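You operate a simulated robot arm through the tools that you are given. There is no shell and no other tool.

You are at the controls of a simulated robot arm. One attempt, no reset.

TASK
Thread the teal feeder, tension it and feed to the yellow mark.
Fine: roll lever shut, gauge at GOOD.

It is judged by the outcome, as a careful person would: the job done as asked, and still so three seconds after it is handed in. It fails if anything else is knocked over, pushed out of place, dropped, spilled or broken.

THE ROBOT
A 7-joint arm with a two-finger parallel gripper, fixed in place. Base frame: the origin is at the foot of the arm, x ahead of it, y to its left, z up; the work surface is at about z = 0.86. Units: m, rad, N and s.
With the tool pointing down near the work surface it reaches from about 0.24 to 0.68 m from the base axis. Its first joint turns from -1.152 to 1.152 rad. Payload 2.4 kg.
The TCP is the grasp point between the finger pads, 0.03 m short of the fingertips. In the tool frame z runs along the fingers and y along their closing line. The gripper opens to 0.094 m. The fingers are 0.028 m wide and 0.01 m thick; the gripper's body (0.05 by 0.096 m) begins 0.055 m behind the TCP.
Orientation is told as [roll, pitch, yaw] about the base's x, y, z axes, in that order, counted from this pose: with the fingers straight down and closing along the base's y, the tool's x points along the base's -x, its y along +y and its z along -z.

THE INTERFACE
- The arm moves only by the tool send_rows. Its argument "targets" is a list of rows, each an object (a shift or turn left out is 0, a gripper value left out holds the last) with "linear": the shift along the tool's x, y, z in units of 20 mm (1.0 is 20 mm), a list of three; "turn": the turn, a rotation vector about the tool's x, y, z in units of 5 degrees (1.0 is 5 degrees), a list of three; "hand": the finger opening in cm, from 0 to 9.4. In form: [{"linear": [tx, ty, tz], "turn": [wx, wy, wz], "hand": hand}, ...]. A call has 1 to 20 rows; each row shifts and turns the commanded pose from where the row before left it, along the tool's axes as they then stand. A call with a number of a shift or a turn outside -1 to 1 is refused whole. A row lasts 0.2 s, in which the tool goes at most 0.05 m and 0.15 rad; a call with a longer step from one row to the next is refused whole, and so is a gripper value outside its range. Where a pose cannot be reached the arm comes as near as it can. A force on the tool above 40 N (or 10 N above the force at the start of the call, whichever is more), or a blocked arm, ends the call early, and 0.2 s more pass. The fingers move at their own pace (about 0.153 m/s each) and stop on an object; they squeeze with about 33 N. The grip force told is the motor's: it shows also when the fingers shut on nothing. Time passes only in rows, and 0.2 s behind the last, so rows that do not move let the fingers close. The reply holds the time, the measured pose of the TCP, the force on the tool along the base axes, the opening and the grip force, in the units named above and with some noise, with the torque about the TCP (base axes, N m) and any sound that the robot's microphone picked up, and new pictures: "views" is both (left out), scene, wrist or none.
- Cameras (640 x 400 px; columns grow to the right, rows downward): "scene" is fixed at [0.0376, 0.4784, 1.4364]; the picture's right is [-0.71, -0.70, 0.00], its down [-0.45, 0.46, -0.77] and it looks along [0.54, -0.55, -0.64] (base axes); focal length 241 px, centre (320, 200). "wrist" rides on the gripper at [0.076, 0.014, -0.102] in the tool frame; the picture's right is [-0.18, 0.98, 0.00], its down [-0.75, -0.14, -0.64] and it looks along [-0.63, -0.12, 0.77] (tool axes); focal length 243 px, centre (320, 200). There is no depth. A picture from a camera that has moved, and an enlarged one, comes with that camera's place and axes in the base frame and with its lens.
- enlarge(camera, box): a new picture of the part [left, top, right, bottom] of that camera's present view, enlarged. The clock stands still meanwhile.
- sign_off(): hands the job in; it is judged then, once.

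Nothing tells you positions but the pictures and the camera data. Unless the task says otherwise, let go and move clear before handing in.

The tools are called after "Request:" by a JSON object that holds its "name" and its "arguments". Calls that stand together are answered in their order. send_rows: Moves the arm, as the interface text tells. Its arguments: {"type":"object","properties":{"targets":{"type":"array"},"views":{"type":"string","enum":["both","scene","wrist","none"]}},"required":["targets"]} The other tools are called the same way: enlarge (camera, box) takes an enlarged picture of a part of a camera's view; sign_off () hands the job in.

At the start:

```text
time_s: 0.0
position: [0.3163, 0.1122, 1.2375]
ee_rot: [-0.001, 0.0, 0.001]
ft_force: [-0.2, -0.1, 0.8]
torque: [0.01, -0.03, 0.03]
opening: 0.0939
grip_force: 0.1
```

scene: 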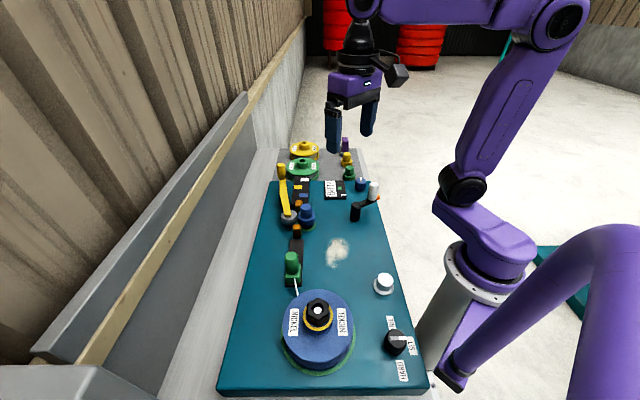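
wrist: 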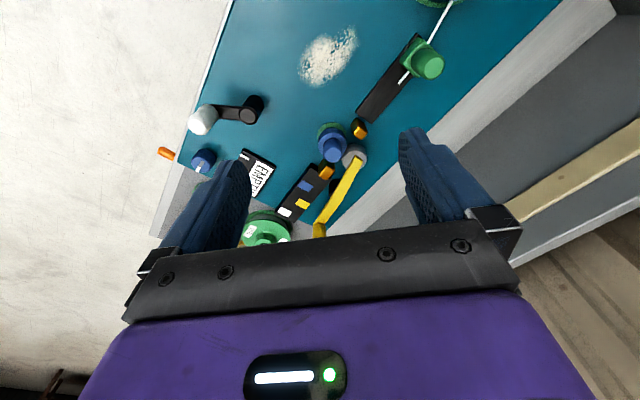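

I see a teal feeder bed with a blue spool, a green clip holding a strand, a yellow lever by some rollers, a crank and a gauge. I'll look closer before moving.

Request:
{"name": "enlarge", "arguments": {"camera": "scene", "box": [240, 130, 400, 230]}}

Request:
{"name": "enlarge", "arguments": {"camera": "scene", "box": [220, 220, 440, 400]}}

Request:
{"name": "enlarge", "arguments": {"camera": "wrist", "box": [150, 80, 400, 240]}}

Request:
{"name": "enlarge", "arguments": {"camera": "wrist", "box": [280, 0, 530, 160]}}

```text
4.00 times, centred on (320, 180) of scene
camera zoom: at [0.0376, 0.4784, 1.4364], right [-0.71, -0.7, 0.0], down [-0.45, 0.46, -0.77], along [0.54, -0.55, -0.64], focal length 966 px, centre (320, 280)
```

zoom: 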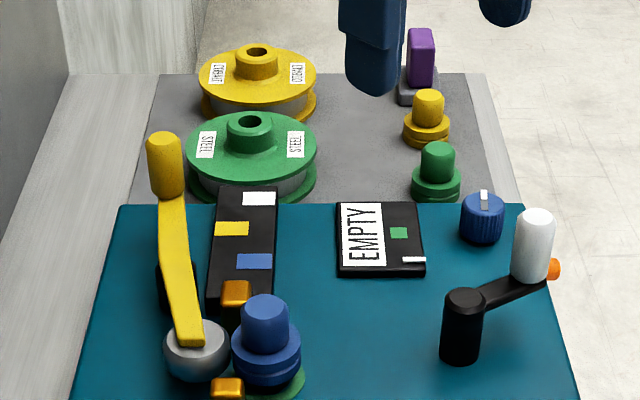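

```text
2.22 times, centred on (330, 310) of scene
camera zoom: at [0.0376, 0.4784, 1.4364], right [-0.71, -0.7, 0.0], down [-0.45, 0.46, -0.77], along [0.54, -0.55, -0.64], focal length 536 px, centre (298, -44)
```

zoom: 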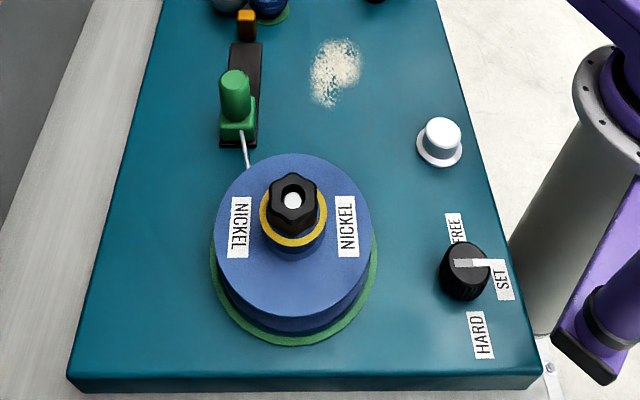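

```text
2.50 times, centred on (275, 160) of wrist
camera zoom: at [0.2385, 0.1262, 1.3399], right [0.18, 0.98, 0.0], down [0.75, -0.14, 0.64], along [0.63, -0.12, -0.77], focal length 606 px, centre (432, 300)
```

zoom: 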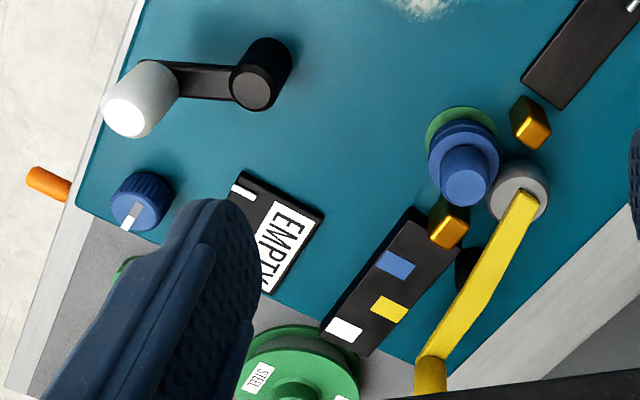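

```text
2.50 times, centred on (405, 80) of wrist
camera zoom: at [0.2385, 0.1262, 1.3399], right [0.18, 0.98, 0.0], down [0.75, -0.14, 0.64], along [0.63, -0.12, -0.77], focal length 606 px, centre (108, 500)
```

zoom: 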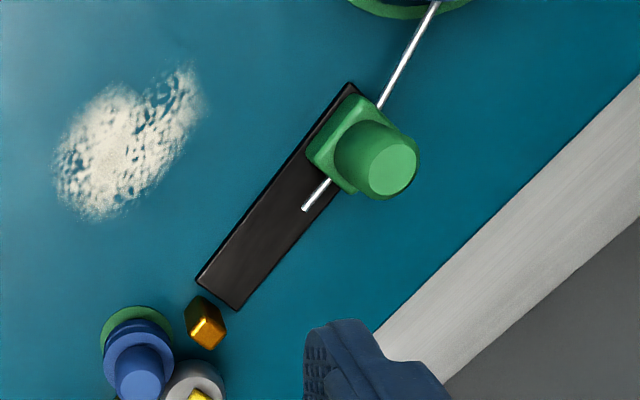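

I have a rough map: the spool, clip, guide, rollers and marks run along the board's left side, with the crank, gauge and knobs on the right. I'll zoom on the details next.

Request:
{"name": "enlarge", "arguments": {"camera": "scene", "box": [360, 305, 440, 390]}}

Request:
{"name": "enlarge", "arguments": {"camera": "scene", "box": [320, 165, 390, 225]}}

Request:
{"name": "enlarge", "arguments": {"camera": "scene", "box": [260, 160, 330, 300]}}

Request:
{"name": "enlarge", "arguments": {"camera": "scene", "box": [530, 230, 640, 340]}}

```text
4.71 times, centred on (400, 348) of scene
camera zoom: at [0.0376, 0.4784, 1.4364], right [-0.71, -0.7, 0.0], down [-0.45, 0.46, -0.77], along [0.54, -0.55, -0.64], focal length 1136 px, centre (-56, -494)
```

zoom: 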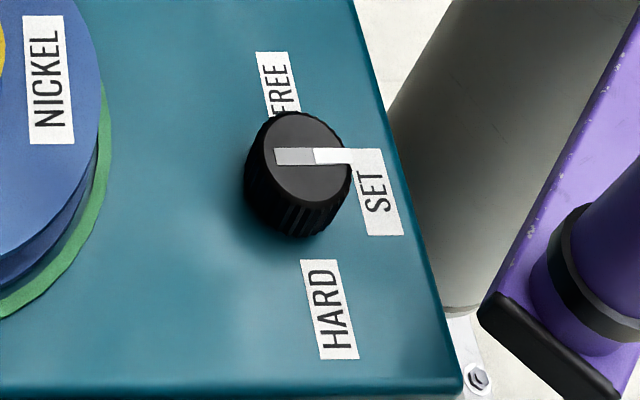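

```text
6.67 times, centred on (355, 195) of scene
camera zoom: at [0.0376, 0.4784, 1.4364], right [-0.71, -0.7, 0.0], down [-0.45, 0.46, -0.77], along [0.54, -0.55, -0.64], focal length 1610 px, centre (87, 233)
```

zoom: 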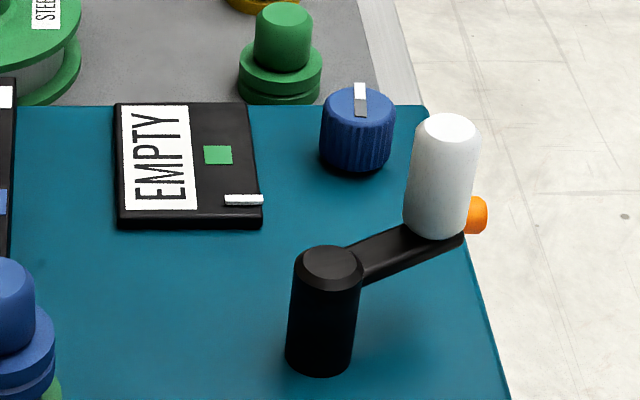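

```text
2.86 times, centred on (295, 230) of scene
camera zoom: at [0.0376, 0.4784, 1.4364], right [-0.71, -0.7, 0.0], down [-0.45, 0.46, -0.77], along [0.54, -0.55, -0.64], focal length 690 px, centre (391, 114)
```

zoom: 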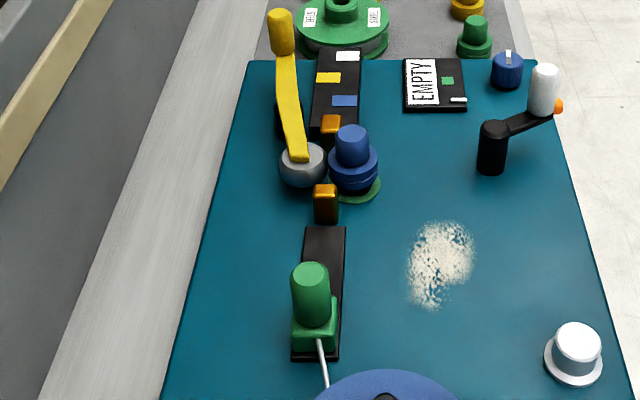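

```text
3.64 times, centred on (585, 285) of scene
camera zoom: at [0.0376, 0.4784, 1.4364], right [-0.71, -0.7, 0.0], down [-0.45, 0.46, -0.77], along [0.54, -0.55, -0.64], focal length 878 px, centre (-644, -109)
```

zoom: 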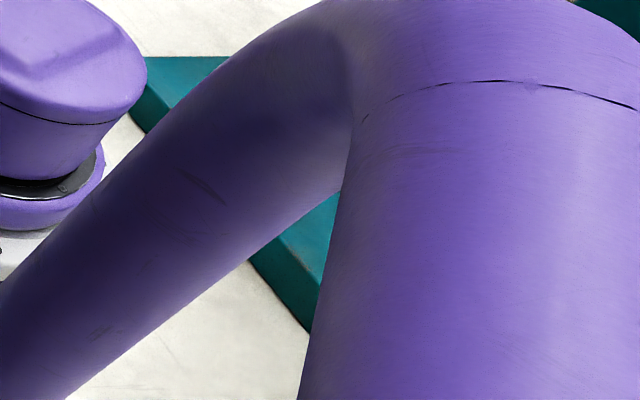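

The gauge reads EMPTY, with a white needle below a green square. The black knob already points towards SET. I'll lower the arm over open space to get a nearer view of the rollers and lever.

Request:
{"name": "send_rows", "arguments": {"targets": [{"linear": [0, 0, 1]}, {"linear": [0, 0, 1]}, {"linear": [0, 0, 1]}, {"linear": [0, 0, 1]}, {"linear": [0, 0, 1]}, {"linear": [0, 0, 1]}, {"linear": [0, 0, 1]}, {"linear": [0, 0, 1]}]}}

```text
time_s: 1.8
position: [0.315, 0.1135, 1.0769]
ee_rot: [-0.001, -0.001, 0.0]
ft_force: [0.1, 0.5, 0.6]
torque: [-0.02, 0.04, -0.02]
opening: 0.094
grip_force: 0.0
camera wrist: at [0.2395, 0.1271, 1.1795], right [0.18, 0.98, 0.0], down [0.75, -0.14, 0.64], along [0.63, -0.12, -0.77], focal length 243 px, centre (320, 200)
```

scene: 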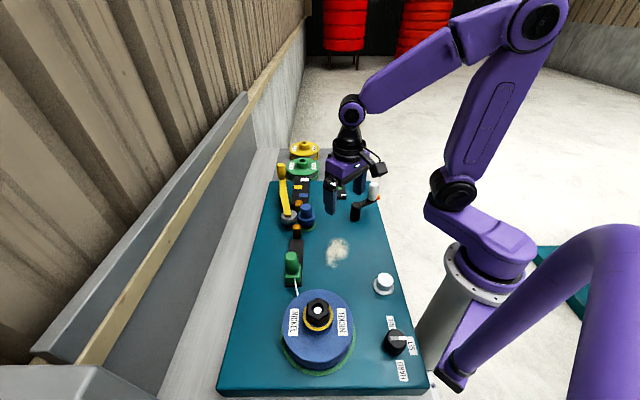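
wrist: 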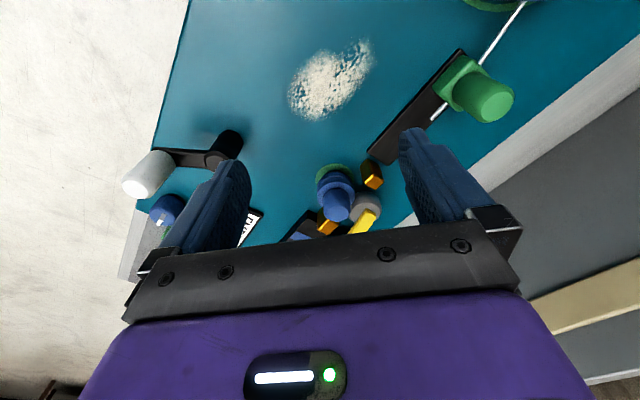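

The view is closer but the fingers hide the gauge. I'll zoom on the rollers and the clip to triangulate them.

Request:
{"name": "enlarge", "arguments": {"camera": "wrist", "box": [280, 130, 420, 240]}}

Request:
{"name": "enlarge", "arguments": {"camera": "wrist", "box": [350, 0, 550, 170]}}

Request:
{"name": "enlarge", "arguments": {"camera": "wrist", "box": [110, 110, 260, 250]}}

```text
3.64 times, centred on (350, 185) of wrist
camera zoom: at [0.2395, 0.1271, 1.1795], right [0.18, 0.98, 0.0], down [0.75, -0.14, 0.64], along [0.63, -0.12, -0.77], focal length 882 px, centre (211, 254)
```

zoom: 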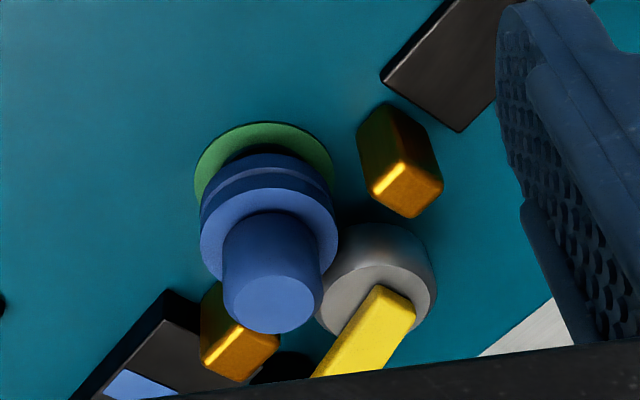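

```text
2.35 times, centred on (450, 85) of wrist
camera zoom: at [0.2395, 0.1271, 1.1795], right [0.18, 0.98, 0.0], down [0.75, -0.14, 0.64], along [0.63, -0.12, -0.77], focal length 571 px, centre (14, 471)
```

zoom: 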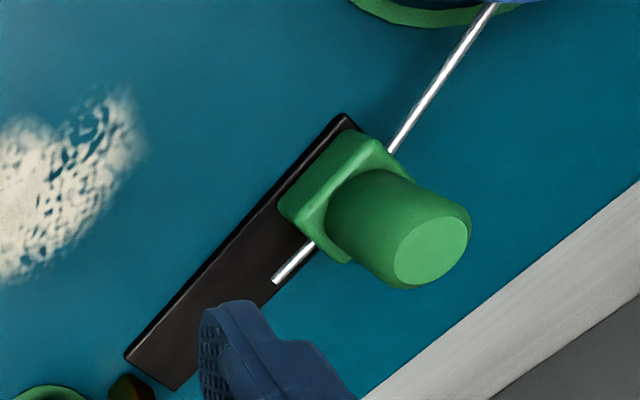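

```text
2.86 times, centred on (185, 180) of wrist
camera zoom: at [0.2395, 0.1271, 1.1795], right [0.18, 0.98, 0.0], down [0.75, -0.14, 0.64], along [0.63, -0.12, -0.77], focal length 693 px, centre (706, 257)
```

zoom: 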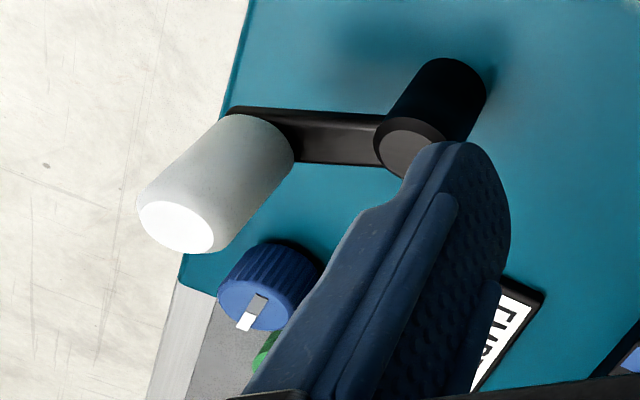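

I've triangulated the roller pair at about (0.465, 0.108) and (0.501, 0.150), and the lever knob near (0.645, 0.055, 0.955). I'll move the camera above the rollers and lever at this safe height.

Request:
{"name": "send_rows", "arguments": {"targets": [{"linear": [-1, 0, 0]}, {"linear": [-1, 0, 0]}, {"linear": [-1, 0, 0]}, {"linear": [-1, 0, 0]}, {"linear": [-1, 0, 0]}, {"linear": [-1, 0, 0]}, {"linear": [-1, 0, 0]}, {"linear": [-1, 0, 0]}, {"linear": [-1, 0, 0]}]}}

```text
time_s: 3.8
position: [0.4945, 0.1135, 1.0773]
ee_rot: [0.0, 0.0, 0.001]
ft_force: [-0.8, -0.3, 0.0]
torque: [-0.02, 0.02, 0.01]
opening: 0.094
grip_force: 0.1
camera wrist: at [0.4178, 0.1273, 1.1786], right [0.18, 0.98, 0.0], down [0.75, -0.14, 0.64], along [0.63, -0.12, -0.77], focal length 243 px, centre (320, 200)
```

scene: 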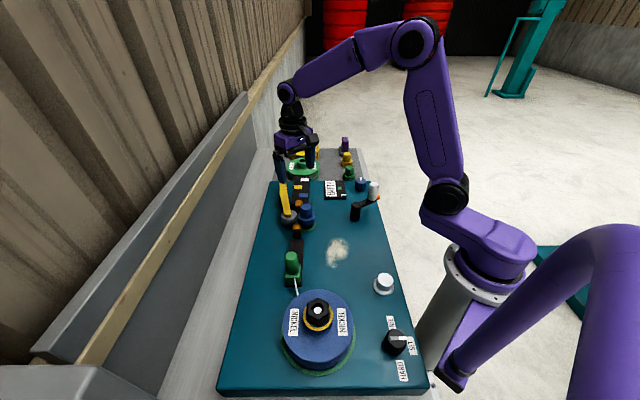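
wrist: 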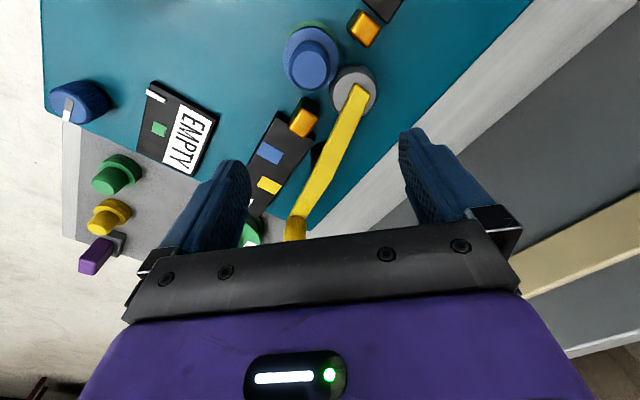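

Request:
{"name": "enlarge", "arguments": {"camera": "wrist", "box": [230, 0, 420, 120]}}

Request:
{"name": "enlarge", "arguments": {"camera": "wrist", "box": [230, 90, 420, 250]}}

Request:
{"name": "enlarge", "arguments": {"camera": "wrist", "box": [40, 60, 240, 280]}}

```text
3.33 times, centred on (325, 60) of wrist
camera zoom: at [0.4178, 0.1273, 1.1786], right [0.18, 0.98, 0.0], down [0.75, -0.14, 0.64], along [0.63, -0.12, -0.77], focal length 809 px, centre (303, 667)
```

zoom: 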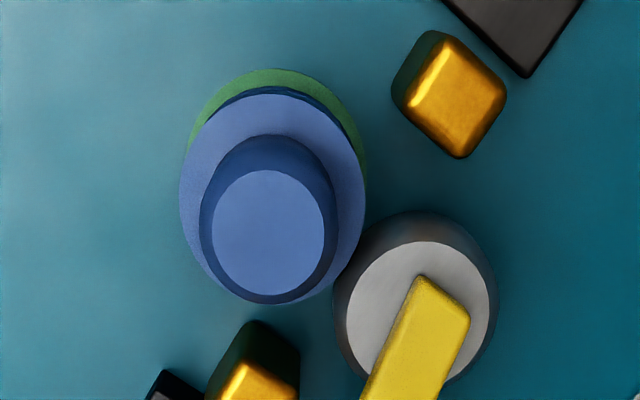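

```text
2.50 times, centred on (325, 170) of wrist
camera zoom: at [0.4178, 0.1273, 1.1786], right [0.18, 0.98, 0.0], down [0.75, -0.14, 0.64], along [0.63, -0.12, -0.77], focal length 606 px, centre (308, 275)
```

zoom: 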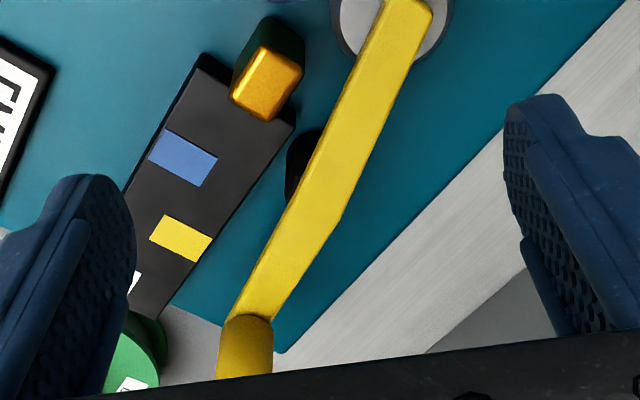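

```text
1.82 times, centred on (140, 170) of wrist
camera zoom: at [0.4178, 0.1273, 1.1786], right [0.18, 0.98, 0.0], down [0.75, -0.14, 0.64], along [0.63, -0.12, -0.77], focal length 441 px, centre (647, 254)
```

zoom: 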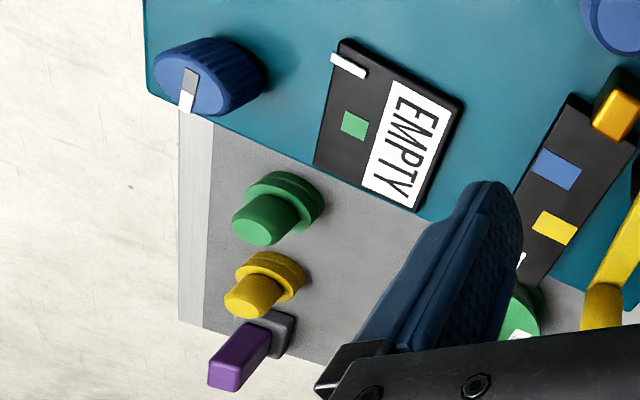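

The lever is a rocker on a black post near (0.575, 0.105), with the grey roller on one end and the handle on the other. So it should shut by swinging the handle outward, away from the wire line. Next I'll look at the crank, blue knob, gauge and the orange part.

Request:
{"name": "send_rows", "arguments": {"targets": [{"linear": [0.5, -1, 0]}, {"linear": [0.5, -1, 0]}, {"linear": [0.5, -1, 0]}, {"linear": [0.5, -1, 0]}, {"linear": [0.5, -1, 0]}, {"linear": [0.5, -1, 0]}, {"linear": [0.5, -1, 0]}, {"linear": [0.5, -1, 0]}, {"linear": [0.5, -1, 0]}, {"linear": [0.5, -1, 0]}]}}

```text
time_s: 6.0
position: [0.3964, -0.0858, 1.0757]
ee_rot: [-0.001, 0.0, 0.003]
ft_force: [1.1, 0.2, 0.5]
torque: [0.01, -0.01, -0.01]
opening: 0.0938
grip_force: 0.1
camera wrist: at [0.3197, -0.0729, 1.1786], right [0.18, 0.98, 0.0], down [0.75, -0.14, 0.64], along [0.63, -0.12, -0.77], focal length 243 px, centre (320, 200)
```

scene: 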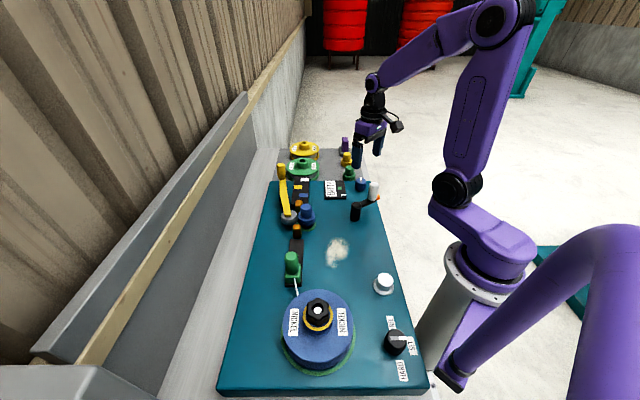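
wrist: 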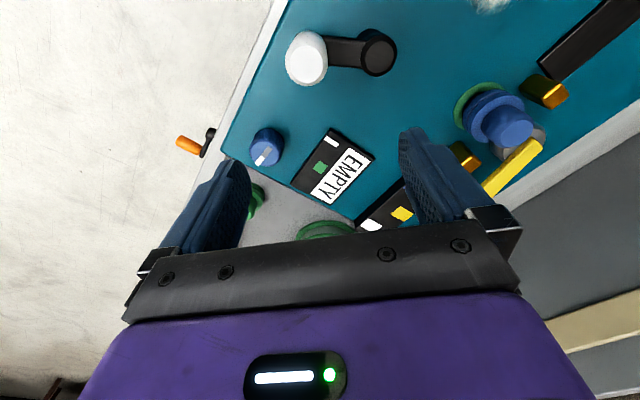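

Request:
{"name": "enlarge", "arguments": {"camera": "wrist", "box": [160, 100, 400, 240]}}

Request:
{"name": "enlarge", "arguments": {"camera": "wrist", "box": [240, 0, 440, 120]}}

Request:
{"name": "enlarge", "arguments": {"camera": "wrist", "box": [400, 0, 640, 150]}}

Request:
{"name": "enlarge", "arguments": {"camera": "scene", "box": [355, 255, 415, 305]}}

```text
2.67 times, centred on (280, 170) of wrist
camera zoom: at [0.3197, -0.0729, 1.1786], right [0.18, 0.98, 0.0], down [0.75, -0.14, 0.64], along [0.63, -0.12, -0.77], focal length 647 px, centre (427, 280)
```

zoom: 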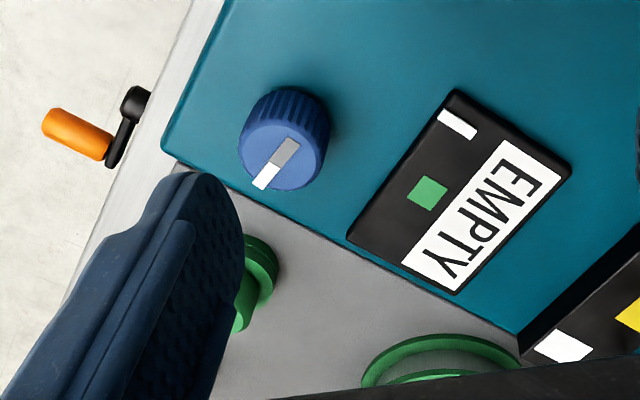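

```text
3.20 times, centred on (340, 60) of wrist
camera zoom: at [0.3197, -0.0729, 1.1786], right [0.18, 0.98, 0.0], down [0.75, -0.14, 0.64], along [0.63, -0.12, -0.77], focal length 776 px, centre (256, 648)
```

zoom: 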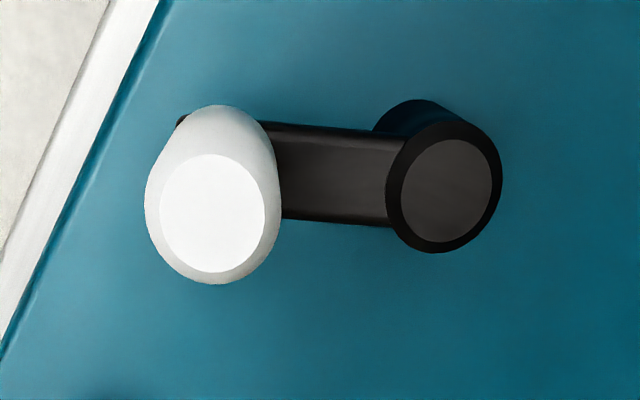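

```text
2.67 times, centred on (520, 75) of wrist
camera zoom: at [0.3197, -0.0729, 1.1786], right [0.18, 0.98, 0.0], down [0.75, -0.14, 0.64], along [0.63, -0.12, -0.77], focal length 647 px, centre (-213, 533)
```

zoom: 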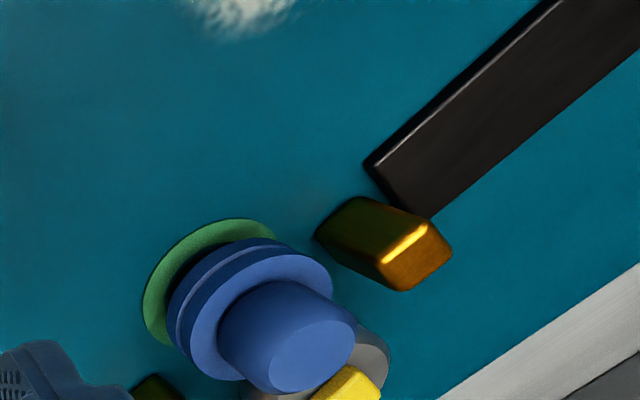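

```text
8.00 times, centred on (385, 280) of scene
camera zoom: at [0.0376, 0.4784, 1.4364], right [-0.71, -0.7, 0.0], down [-0.45, 0.46, -0.77], along [0.54, -0.55, -0.64], focal length 1931 px, centre (-200, -440)
```

zoom: 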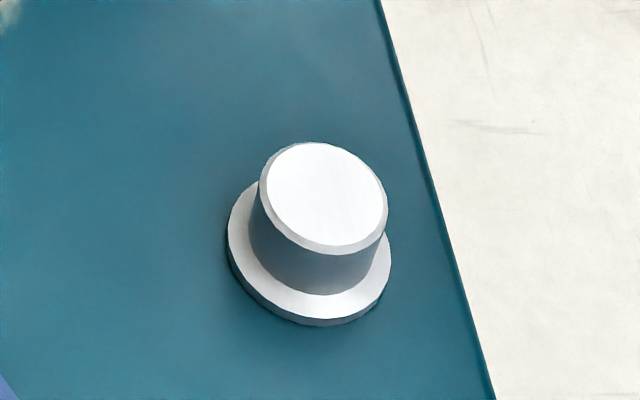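

The gauge and blue knob are clear now; the orange part is a clamp lever on the table's side, which I'll leave alone. Next I'll travel to the green clip near (0.342, 0.265) and turn the tool 45° so the fingers close across the wire track.

Request:
{"name": "send_rows", "arguments": {"targets": [{"linear": [0.06, 1, 0]}, {"linear": [0.06, 1, 0]}, {"linear": [0.06, 1, 0]}, {"linear": [0.06, 1, 0]}, {"linear": [0.06, 1, 0]}, {"linear": [0.06, 1, 0]}, {"linear": [0.06, 1, 0]}, {"linear": [0.06, 1, 0]}, {"linear": [0.06, 1, 0]}, {"linear": [0.06, 1, 0]}, {"linear": [0.06, 1, 0]}, {"linear": [0.06, 1, 0]}, {"linear": [0.06, 1, 0]}, {"linear": [0.06, 1, 0]}, {"linear": [0.06, 1, 0]}, {"linear": [0.06, 1, 0]}], "views": "none"}}

Request:
{"name": "send_rows", "arguments": {"targets": [{"turn": [0, 0, 1]}, {"turn": [0, 0, 1]}, {"turn": [0, 0, 1]}, {"turn": [0, 0, 1]}, {"turn": [0, 0, 1]}, {"turn": [0, 0, 1]}, {"turn": [0, 0, 1]}, {"turn": [0, 0, 1]}, {"turn": [0, 0, 1]}, {"linear": [0, 0, 0]}]}}

```text
time_s: 9.4
position: [0.3757, 0.2343, 1.0763]
ee_rot: [0.001, -0.001, 0.001]
ft_force: [0.1, -0.4, -0.7]
torque: [-0.01, -0.02, 0.0]
opening: 0.0941
grip_force: 0.1
```

```text
time_s: 11.6
position: [0.3752, 0.2327, 1.0763]
ee_rot: [-0.001, 0.0, -0.786]
ft_force: [0.3, 0.0, 0.7]
torque: [0.01, 0.01, 0.0]
opening: 0.0941
grip_force: 0.1
camera wrist: at [0.3315, 0.2959, 1.1793], right [0.83, 0.56, 0.0], down [0.43, -0.63, 0.64], along [0.36, -0.53, -0.77], focal length 243 px, centre (320, 200)
```

scene: 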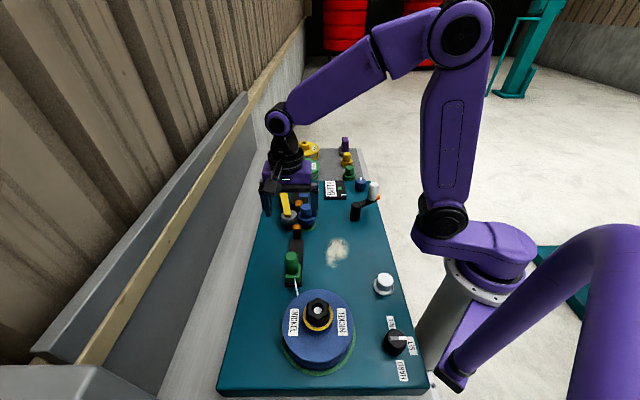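
wrist: 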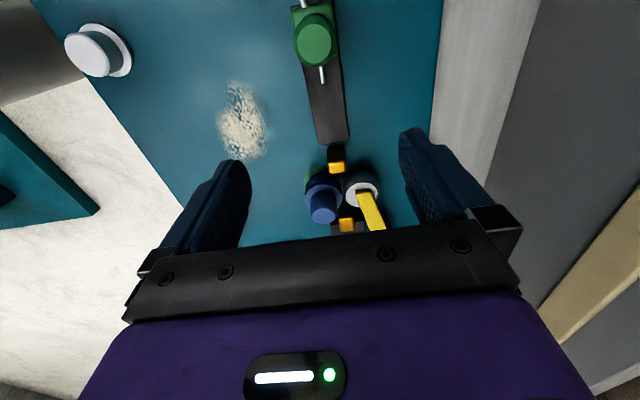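

Request:
{"name": "enlarge", "arguments": {"camera": "wrist", "box": [250, 0, 400, 100]}}

Request:
{"name": "enlarge", "arguments": {"camera": "wrist", "box": [270, 120, 410, 240]}}

Request:
{"name": "enlarge", "arguments": {"camera": "scene", "box": [260, 235, 340, 300]}}

```text
4.00 times, centred on (325, 50) of wrist
camera zoom: at [0.3315, 0.2959, 1.1793], right [0.83, 0.56, 0.0], down [0.43, -0.63, 0.64], along [0.36, -0.53, -0.77], focal length 970 px, centre (300, 800)
```

zoom: 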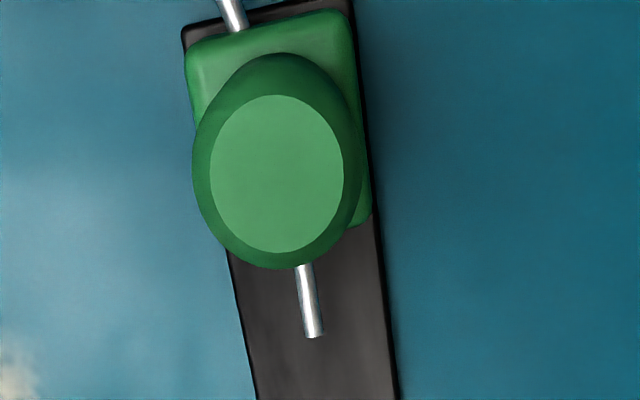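

```text
3.33 times, centred on (340, 180) of wrist
camera zoom: at [0.3315, 0.2959, 1.1793], right [0.83, 0.56, 0.0], down [0.43, -0.63, 0.64], along [0.36, -0.53, -0.77], focal length 809 px, centre (253, 267)
```

zoom: 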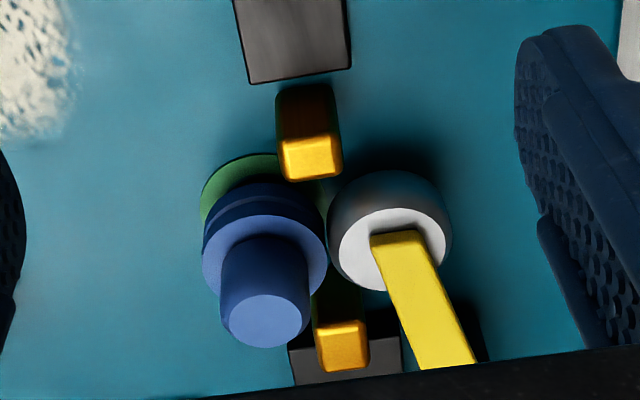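

```text
6.15 times, centred on (300, 268) of scene
camera zoom: at [0.0376, 0.4784, 1.4364], right [-0.71, -0.7, 0.0], down [-0.45, 0.46, -0.77], along [0.54, -0.55, -0.64], focal length 1486 px, centre (443, -215)
```

zoom: 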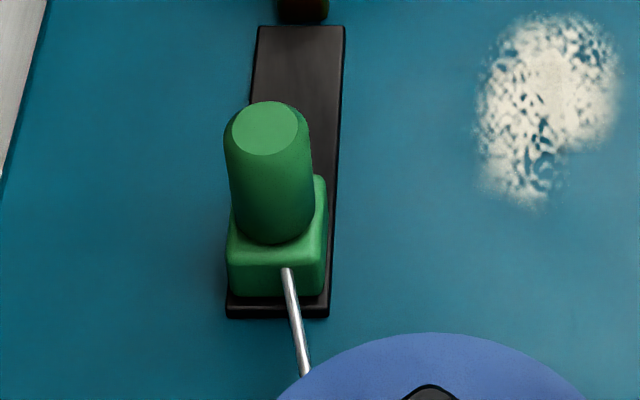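

The wire line sits at board offset w ≈ 0.4335, with the clip knob at s ≈ 0.051 and its top at z ≈ 0.958. I'll line up over the knob, go down and grip it across the wire.

Request:
{"name": "send_rows", "arguments": {"targets": [{"linear": [1, 0.1, 0], "hand": 7}, {"linear": [1, 0.05, 0]}, {"linear": [0.5, 0, 0]}, {"linear": [0, 0, 1]}, {"linear": [0, 0, 1]}, {"linear": [0, 0, 1]}, {"linear": [0, 0, 1]}, {"linear": [0, 0, 0.6]}]}}

```text
time_s: 13.4
position: [0.3411, 0.2699, 0.983]
ee_rot: [0.001, 0.0, -0.785]
ft_force: [0.1, -0.3, 0.2]
torque: [0.02, 0.02, 0.0]
opening: 0.0701
grip_force: 0.0
camera wrist: at [0.2968, 0.3328, 1.0869], right [0.82, 0.57, 0.0], down [0.43, -0.63, 0.64], along [0.36, -0.53, -0.77], focal length 243 px, centre (320, 200)
```

scene: 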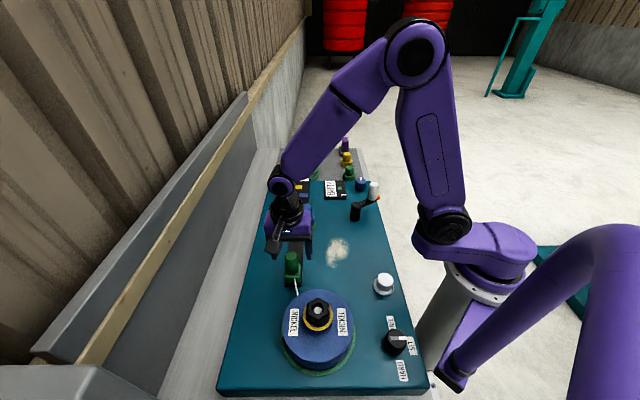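
wrist: 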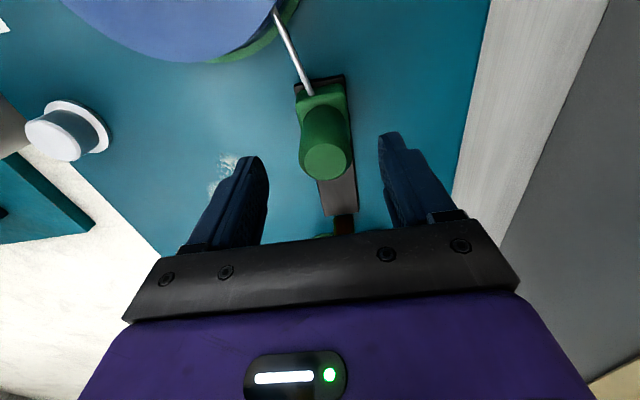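

The knob is centred between the fingers. I'll go down another 38 mm and close on it.

Request:
{"name": "send_rows", "arguments": {"targets": [{"linear": [0, 0.1, 1]}, {"linear": [0, 0, 0.9]}, {"hand": 3.8}, {"hand": 2.0}, {"hand": 2.0}, {"hand": 2.0}]}}

```text
time_s: 14.8
position: [0.3442, 0.2714, 0.9458]
ee_rot: [0.001, -0.001, -0.785]
ft_force: [5.9, 3.8, -10.6]
torque: [-0.47, 0.41, -0.02]
opening: 0.0334
grip_force: 45.0
camera wrist: at [0.3, 0.3339, 1.0486], right [0.82, 0.57, 0.0], down [0.43, -0.63, 0.64], along [0.36, -0.53, -0.77], focal length 243 px, centre (320, 200)
```

scene: 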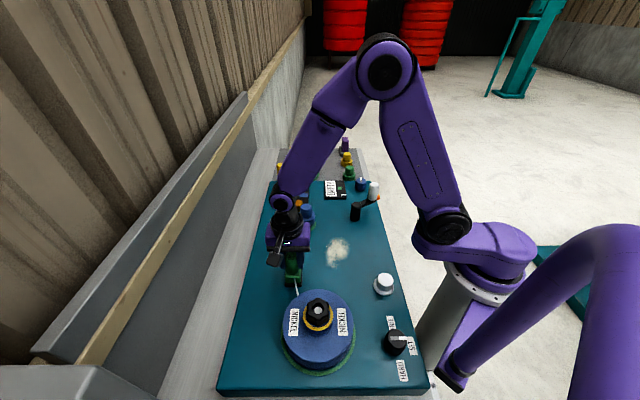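
wrist: 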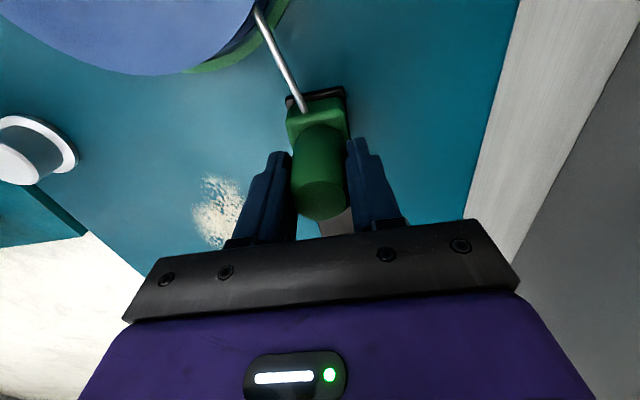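

I have hold of the clip knob. I'll slide it a short way along the track towards the guide to feel how it moves.

Request:
{"name": "send_rows", "arguments": {"targets": [{"linear": [-0.25, 0.05, 0]}, {"linear": [-0.25, 0, 0]}, {"linear": [-0.5, 0, 0]}, {"linear": [-0.5, 0, 0]}]}}

```text
time_s: 15.4
position: [0.3452, 0.2715, 0.9464]
ee_rot: [-0.007, 0.005, -0.773]
ft_force: [-6.3, 0.2, 3.2]
torque: [0.76, -0.57, -0.03]
opening: 0.0333
grip_force: 45.1
stopped in row 2: the force on the tool passed its limit at 41 N (the readings are from after the stop); the commanded pose is now the measured one
camera wrist: at [0.3007, 0.3328, 1.049], right [0.82, 0.57, -0.01], down [0.44, -0.63, 0.64], along [0.36, -0.53, -0.77], focal length 243 px, centre (320, 200)
```

scene: 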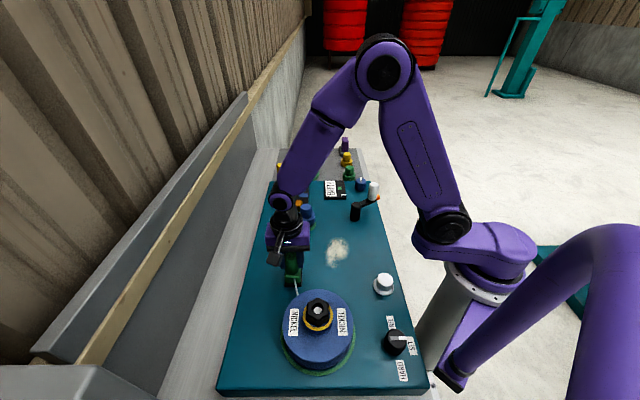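
wrist: 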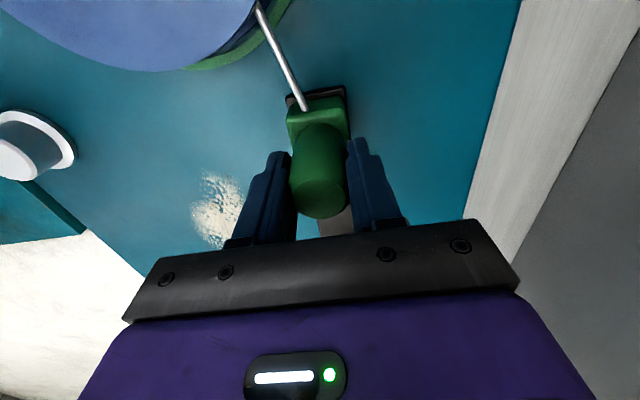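

The clip stopped dead at about 40 N, so something is holding it, possibly the spool brake at SET or a side load from my grip. I'll nudge more gently and read the forces.

Request:
{"name": "send_rows", "arguments": {"targets": [{"linear": [0, 0, 0]}, {"linear": [0, 0, 0]}], "views": "none"}}

Request:
{"name": "send_rows", "arguments": {"targets": [{"linear": [-0.1, 0, 0]}, {"linear": [-0.05, 0, 0]}, {"linear": [0, 0, 0]}], "views": "none"}}

```text
time_s: 16.0
position: [0.3443, 0.2703, 0.9461]
ee_rot: [-0.005, 0.005, -0.774]
ft_force: [-10.6, 3.7, 3.7]
torque: [0.91, -0.54, 0.01]
opening: 0.0335
grip_force: 45.4
```

```text
time_s: 16.7
position: [0.3451, 0.2703, 0.9467]
ee_rot: [-0.007, 0.007, -0.769]
ft_force: [-8.5, -2.4, 7.6]
torque: [0.67, -0.82, -0.07]
opening: 0.0336
grip_force: 45.1
stopped in row 3: the force on the tool passed its limit at 41 N (the readings are from after the stop); the commanded pose is now the measured one
```

The clip will not move, and the arm is too stiff to push past about 40 N safely. The taut wire back to the spool suggests the spool brake at SET is holding it. I'll let go, rise, and look over the spool and brake knob.

Request:
{"name": "send_rows", "arguments": {"targets": [{"hand": 5}, {"hand": 7}, {"linear": [0, 0, -0.5]}, {"linear": [0, 0, -1]}, {"linear": [0, 0, -1]}, {"linear": [0, 0, -1]}, {"linear": [0, 0, -1]}, {"linear": [0, 0, -1]}, {"linear": [0, 0, -1]}, {"linear": [0, 0, -1]}]}}

```text
time_s: 18.9
position: [0.3467, 0.2717, 1.0967]
ee_rot: [-0.007, 0.005, -0.771]
ft_force: [0.5, 0.2, 0.4]
torque: [0.02, -0.03, -0.03]
opening: 0.0699
grip_force: 0.0
camera wrist: at [0.3031, 0.3336, 1.2001], right [0.82, 0.58, -0.01], down [0.45, -0.63, 0.64], along [0.36, -0.53, -0.77], focal length 243 px, centre (320, 200)
```

scene: 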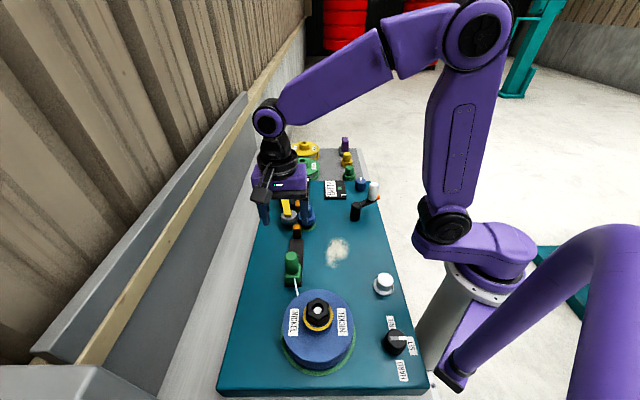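
wrist: 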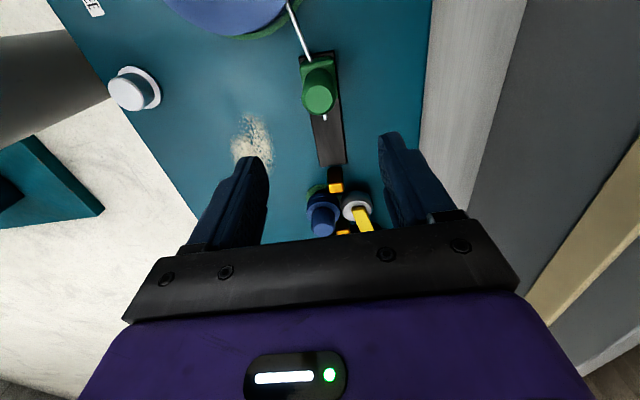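

The clip is back at its start and undisturbed. I'll move over towards the brake knob near (0.065, 0.232), staying high, to see whether I can reach it.

Request:
{"name": "send_rows", "arguments": {"targets": [{"linear": [0.7, -0.9, 0]}, {"linear": [0.7, -0.9, 0]}, {"linear": [0.7, -0.9, 0]}, {"linear": [0.7, -0.9, 0]}, {"linear": [0.7, -0.9, 0]}, {"linear": [0.7, -0.9, 0]}, {"linear": [0.7, -0.9, 0]}]}}

```text
time_s: 20.5
position: [0.1914, 0.248, 1.0962]
ee_rot: [-0.006, 0.005, -0.772]
ft_force: [-0.5, -1.0, -0.8]
torque: [-0.04, 0.0, 0.03]
opening: 0.0699
grip_force: 0.2
camera wrist: at [0.147, 0.3105, 1.1992], right [0.82, 0.58, -0.01], down [0.45, -0.63, 0.64], along [0.36, -0.53, -0.77], focal length 243 px, centre (320, 200)
```

scene: 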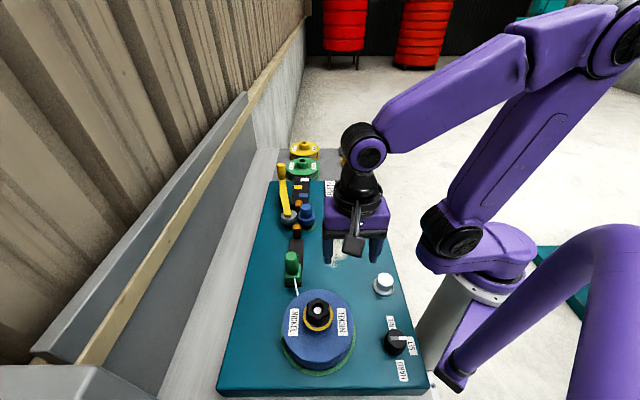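
wrist: 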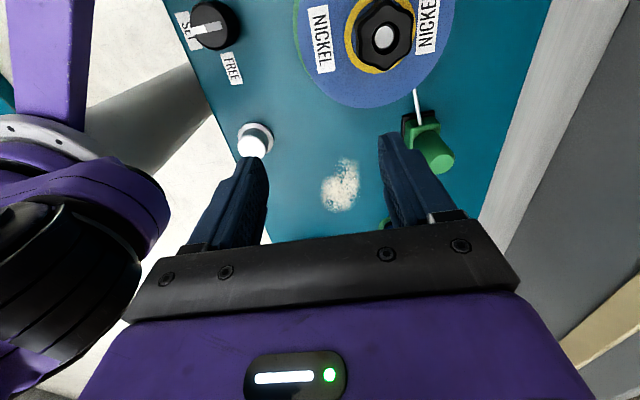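

Request:
{"name": "enlarge", "arguments": {"camera": "wrist", "box": [160, 0, 310, 100]}}

Request:
{"name": "enlarge", "arguments": {"camera": "wrist", "box": [290, 0, 490, 180]}}

Request:
{"name": "enlarge", "arguments": {"camera": "wrist", "box": [210, 100, 310, 180]}}

```text
4.00 times, centred on (235, 50) of wrist
camera zoom: at [0.147, 0.3105, 1.1992], right [0.82, 0.58, -0.01], down [0.45, -0.63, 0.64], along [0.36, -0.53, -0.77], focal length 970 px, centre (660, 800)
```

zoom: 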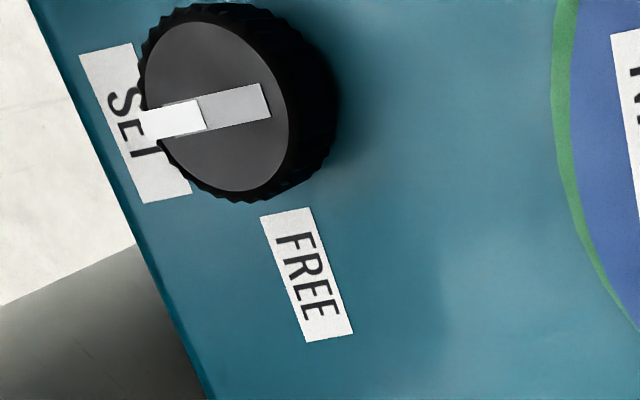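

```text
2.22 times, centred on (390, 90) of wrist
camera zoom: at [0.147, 0.3105, 1.1992], right [0.82, 0.58, -0.01], down [0.45, -0.63, 0.64], along [0.36, -0.53, -0.77], focal length 539 px, centre (164, 444)
```

zoom: 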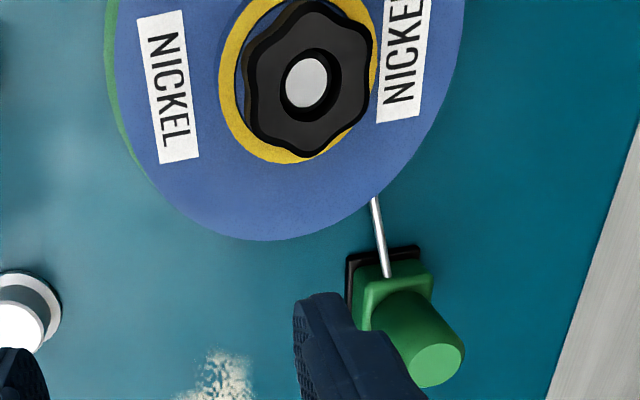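

```text
5.00 times, centred on (260, 140) of wrist
camera zoom: at [0.147, 0.3105, 1.1992], right [0.82, 0.58, -0.01], down [0.45, -0.63, 0.64], along [0.36, -0.53, -0.77], focal length 1213 px, centre (620, 500)
```

zoom: 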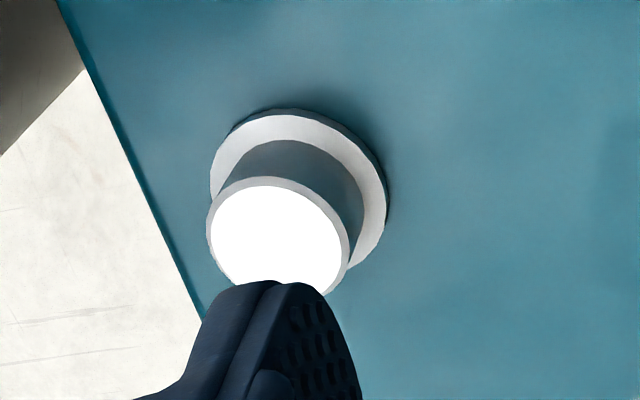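

I can see the brake knob clearly at SET, with its centre near (0.066, 0.230) and its top around z 0.907. It is at the edge of my reach, so I'll hover over it while still high.

Request:
{"name": "send_rows", "arguments": {"targets": [{"linear": [0.76, -1, 0]}, {"linear": [0.76, -1, 0]}, {"linear": [0.76, -1, 0]}, {"linear": [0.76, -1, 0]}, {"linear": [0.76, -1, 0]}]}}

```text
time_s: 21.7
position: [0.0643, 0.2279, 1.0982]
ee_rot: [-0.006, 0.005, -0.774]
ft_force: [0.0, -0.1, 0.4]
torque: [0.0, 0.0, 0.02]
opening: 0.0699
grip_force: 0.0
camera wrist: at [0.0205, 0.2912, 1.2012], right [0.82, 0.57, -0.01], down [0.45, -0.63, 0.64], along [0.36, -0.53, -0.77], focal length 243 px, centre (320, 200)
```

scene: 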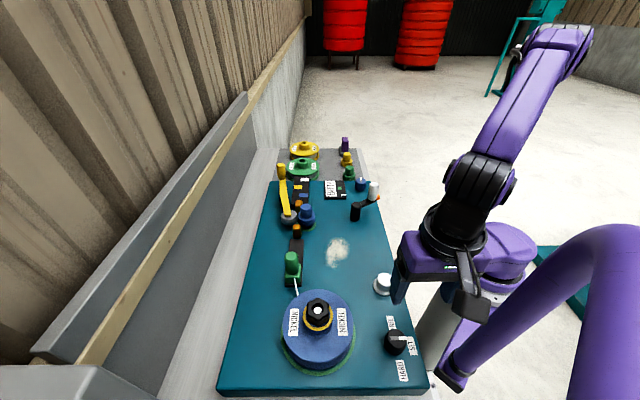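
wrist: 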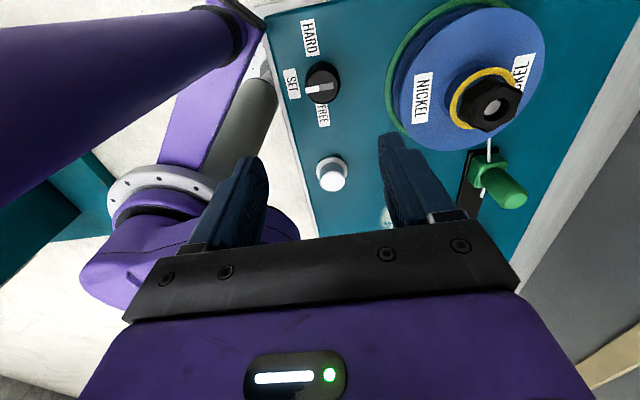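

I can reach over the brake knob. A purple post stands near the board's corner at about (-0.04, 0.22), so I'll turn the tool to −135° first. That keeps the camera over the spool side when I twist the knob from SET to FREE.

Request:
{"name": "send_rows", "arguments": {"targets": [{"turn": [0, 0, 1]}, {"turn": [0, 0, 1]}, {"turn": [0, 0, 1]}, {"turn": [0, 0, 1]}, {"turn": [0, 0, 1]}, {"turn": [0, 0, 1]}, {"turn": [0, 0, 1]}, {"turn": [0, 0, 1]}, {"turn": [0, 0, 1]}, {"turn": [0, 0, 1]}, {"turn": [0, 0, 1]}, {"turn": [0, 0, 1]}, {"turn": [0, 0, 1]}, {"turn": [0, 0, 1]}, {"turn": [0, 0, 1]}, {"turn": [0, 0, 1]}, {"turn": [0, 0, 1]}, {"turn": [0, 0, 1]}]}}

```text
time_s: 25.5
position: [0.1439, 0.1882, 1.1048]
ee_rot: [-0.009, -0.007, -2.341]
ft_force: [0.5, 0.0, 0.0]
torque: [0.03, 0.01, -0.03]
opening: 0.0701
grip_force: 0.0
out of reach, approached as far as the arm can: row 9, 10, 11, 12, 13, 14, 15, 16, 17, 18
camera wrist: at [0.2074, 0.2324, 1.2057], right [0.58, -0.82, -0.01], down [-0.62, -0.44, 0.65], along [-0.53, -0.37, -0.76], focal length 243 px, centre (320, 200)
```

scene: 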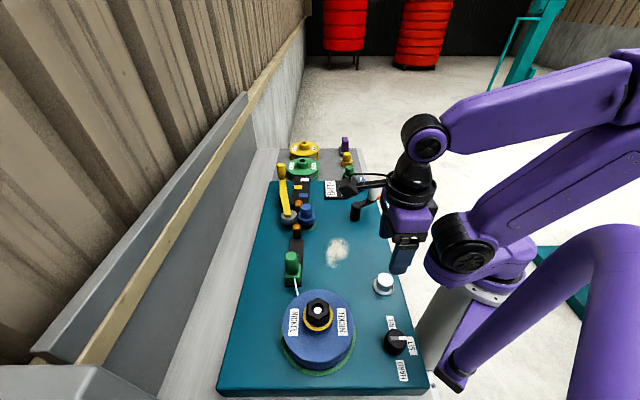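
wrist: 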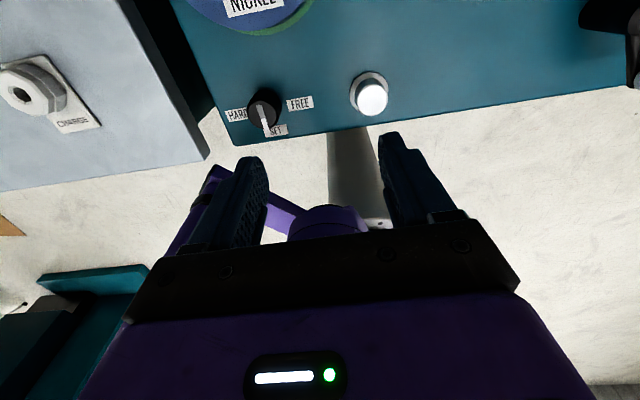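

The arm ran out of reach past about −85° of turn here, so it shifted inward. I can also see a side bench with a label, so I'll read that before choosing the next move.

Request:
{"name": "enlarge", "arguments": {"camera": "wrist", "box": [0, 20, 200, 160]}}

Request:
{"name": "enlarge", "arguments": {"camera": "wrist", "box": [200, 60, 420, 220]}}

Request:
{"name": "enlarge", "arguments": {"camera": "scene", "box": [0, 240, 230, 400]}}

```text
2.86 times, centred on (100, 90) of wrist
camera zoom: at [0.2074, 0.2324, 1.2057], right [0.58, -0.82, -0.01], down [-0.62, -0.44, 0.65], along [-0.53, -0.37, -0.76], focal length 693 px, centre (949, 514)
```

zoom: 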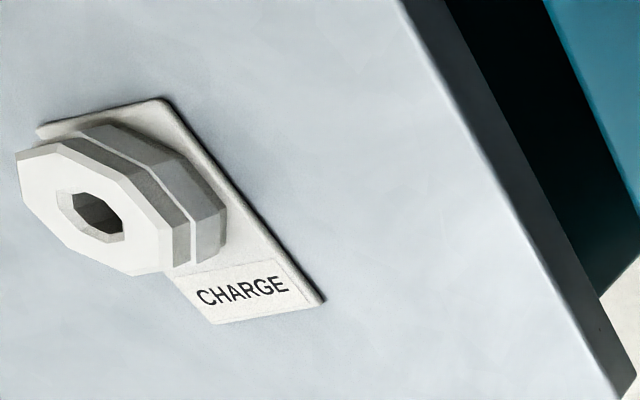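

```text
2.50 times, centred on (310, 140) of wrist
camera zoom: at [0.2074, 0.2324, 1.2057], right [0.58, -0.82, -0.01], down [-0.62, -0.44, 0.65], along [-0.53, -0.37, -0.76], focal length 606 px, centre (345, 350)
```

zoom: 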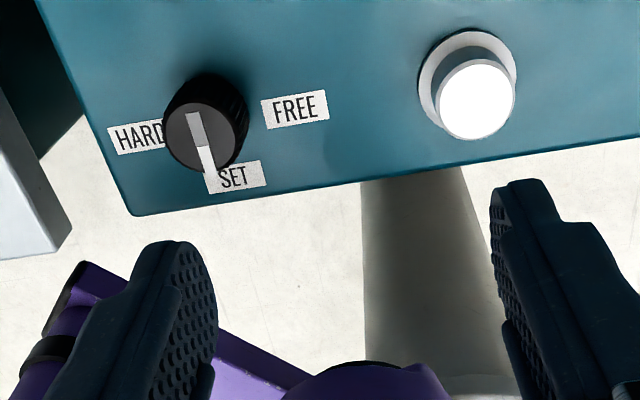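

```text
2.50 times, centred on (115, 320) of scene
camera zoom: at [0.0376, 0.4784, 1.4364], right [-0.71, -0.7, 0.0], down [-0.45, 0.46, -0.77], along [0.54, -0.55, -0.64], focal length 604 px, centre (832, -100)
```

zoom: 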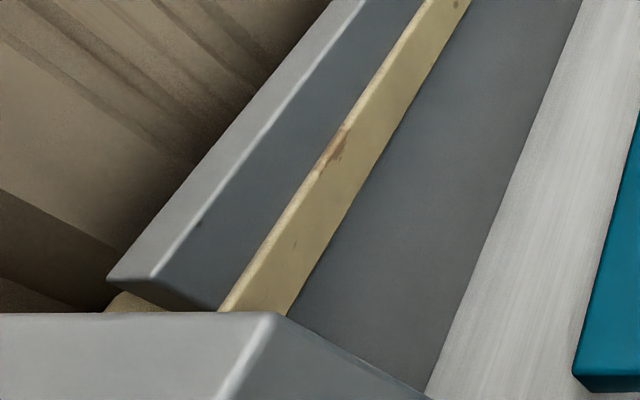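

That is only a charging port on a background box, so I'll ignore it. I'll turn back to about −75°, where the knob can be reached, then come down over it.

Request:
{"name": "send_rows", "arguments": {"targets": [{"turn": [0, 0, -1]}, {"turn": [0, 0, -1]}, {"turn": [0, 0, -1]}, {"turn": [0, 0, -1]}, {"turn": [0, 0, -1]}, {"turn": [0, 0, -1]}, {"turn": [0, 0, -1]}, {"turn": [0, 0, -1]}, {"turn": [0, 0, -1]}, {"turn": [0, 0, -1]}, {"turn": [0, 0, -1]}, {"turn": [0, 0, -1]}, {"linear": [0, 0, 0]}]}}

```text
time_s: 28.3
position: [0.1447, 0.1905, 1.1035]
ee_rot: [-0.008, 0.001, -1.293]
ft_force: [1.1, 0.4, -0.1]
torque: [-0.01, 0.01, 0.02]
opening: 0.0702
grip_force: 0.2
camera wrist: at [0.1364, 0.2673, 1.2061], right [1.0, 0.09, -0.01], down [0.08, -0.76, 0.64], along [0.05, -0.64, -0.77], focal length 243 px, centre (320, 200)
```

scene: 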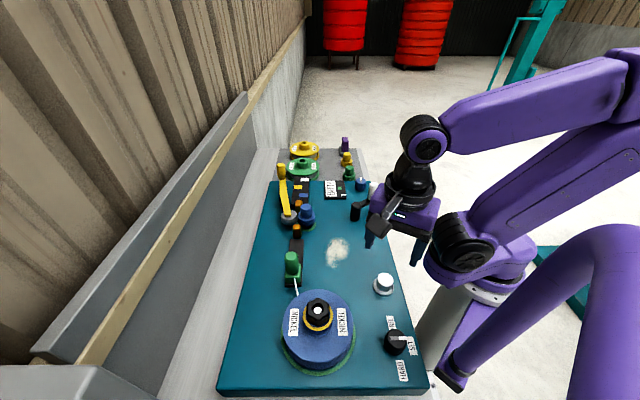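
wrist: 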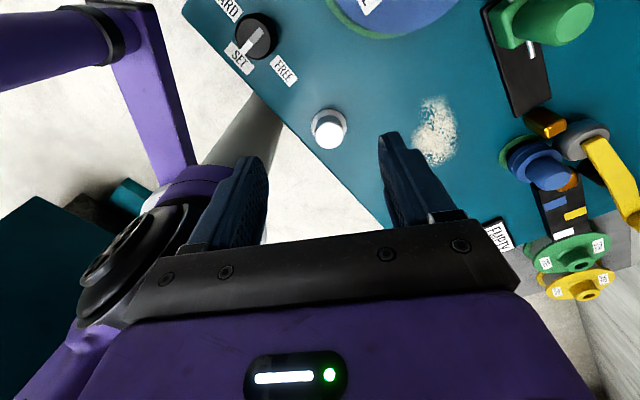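

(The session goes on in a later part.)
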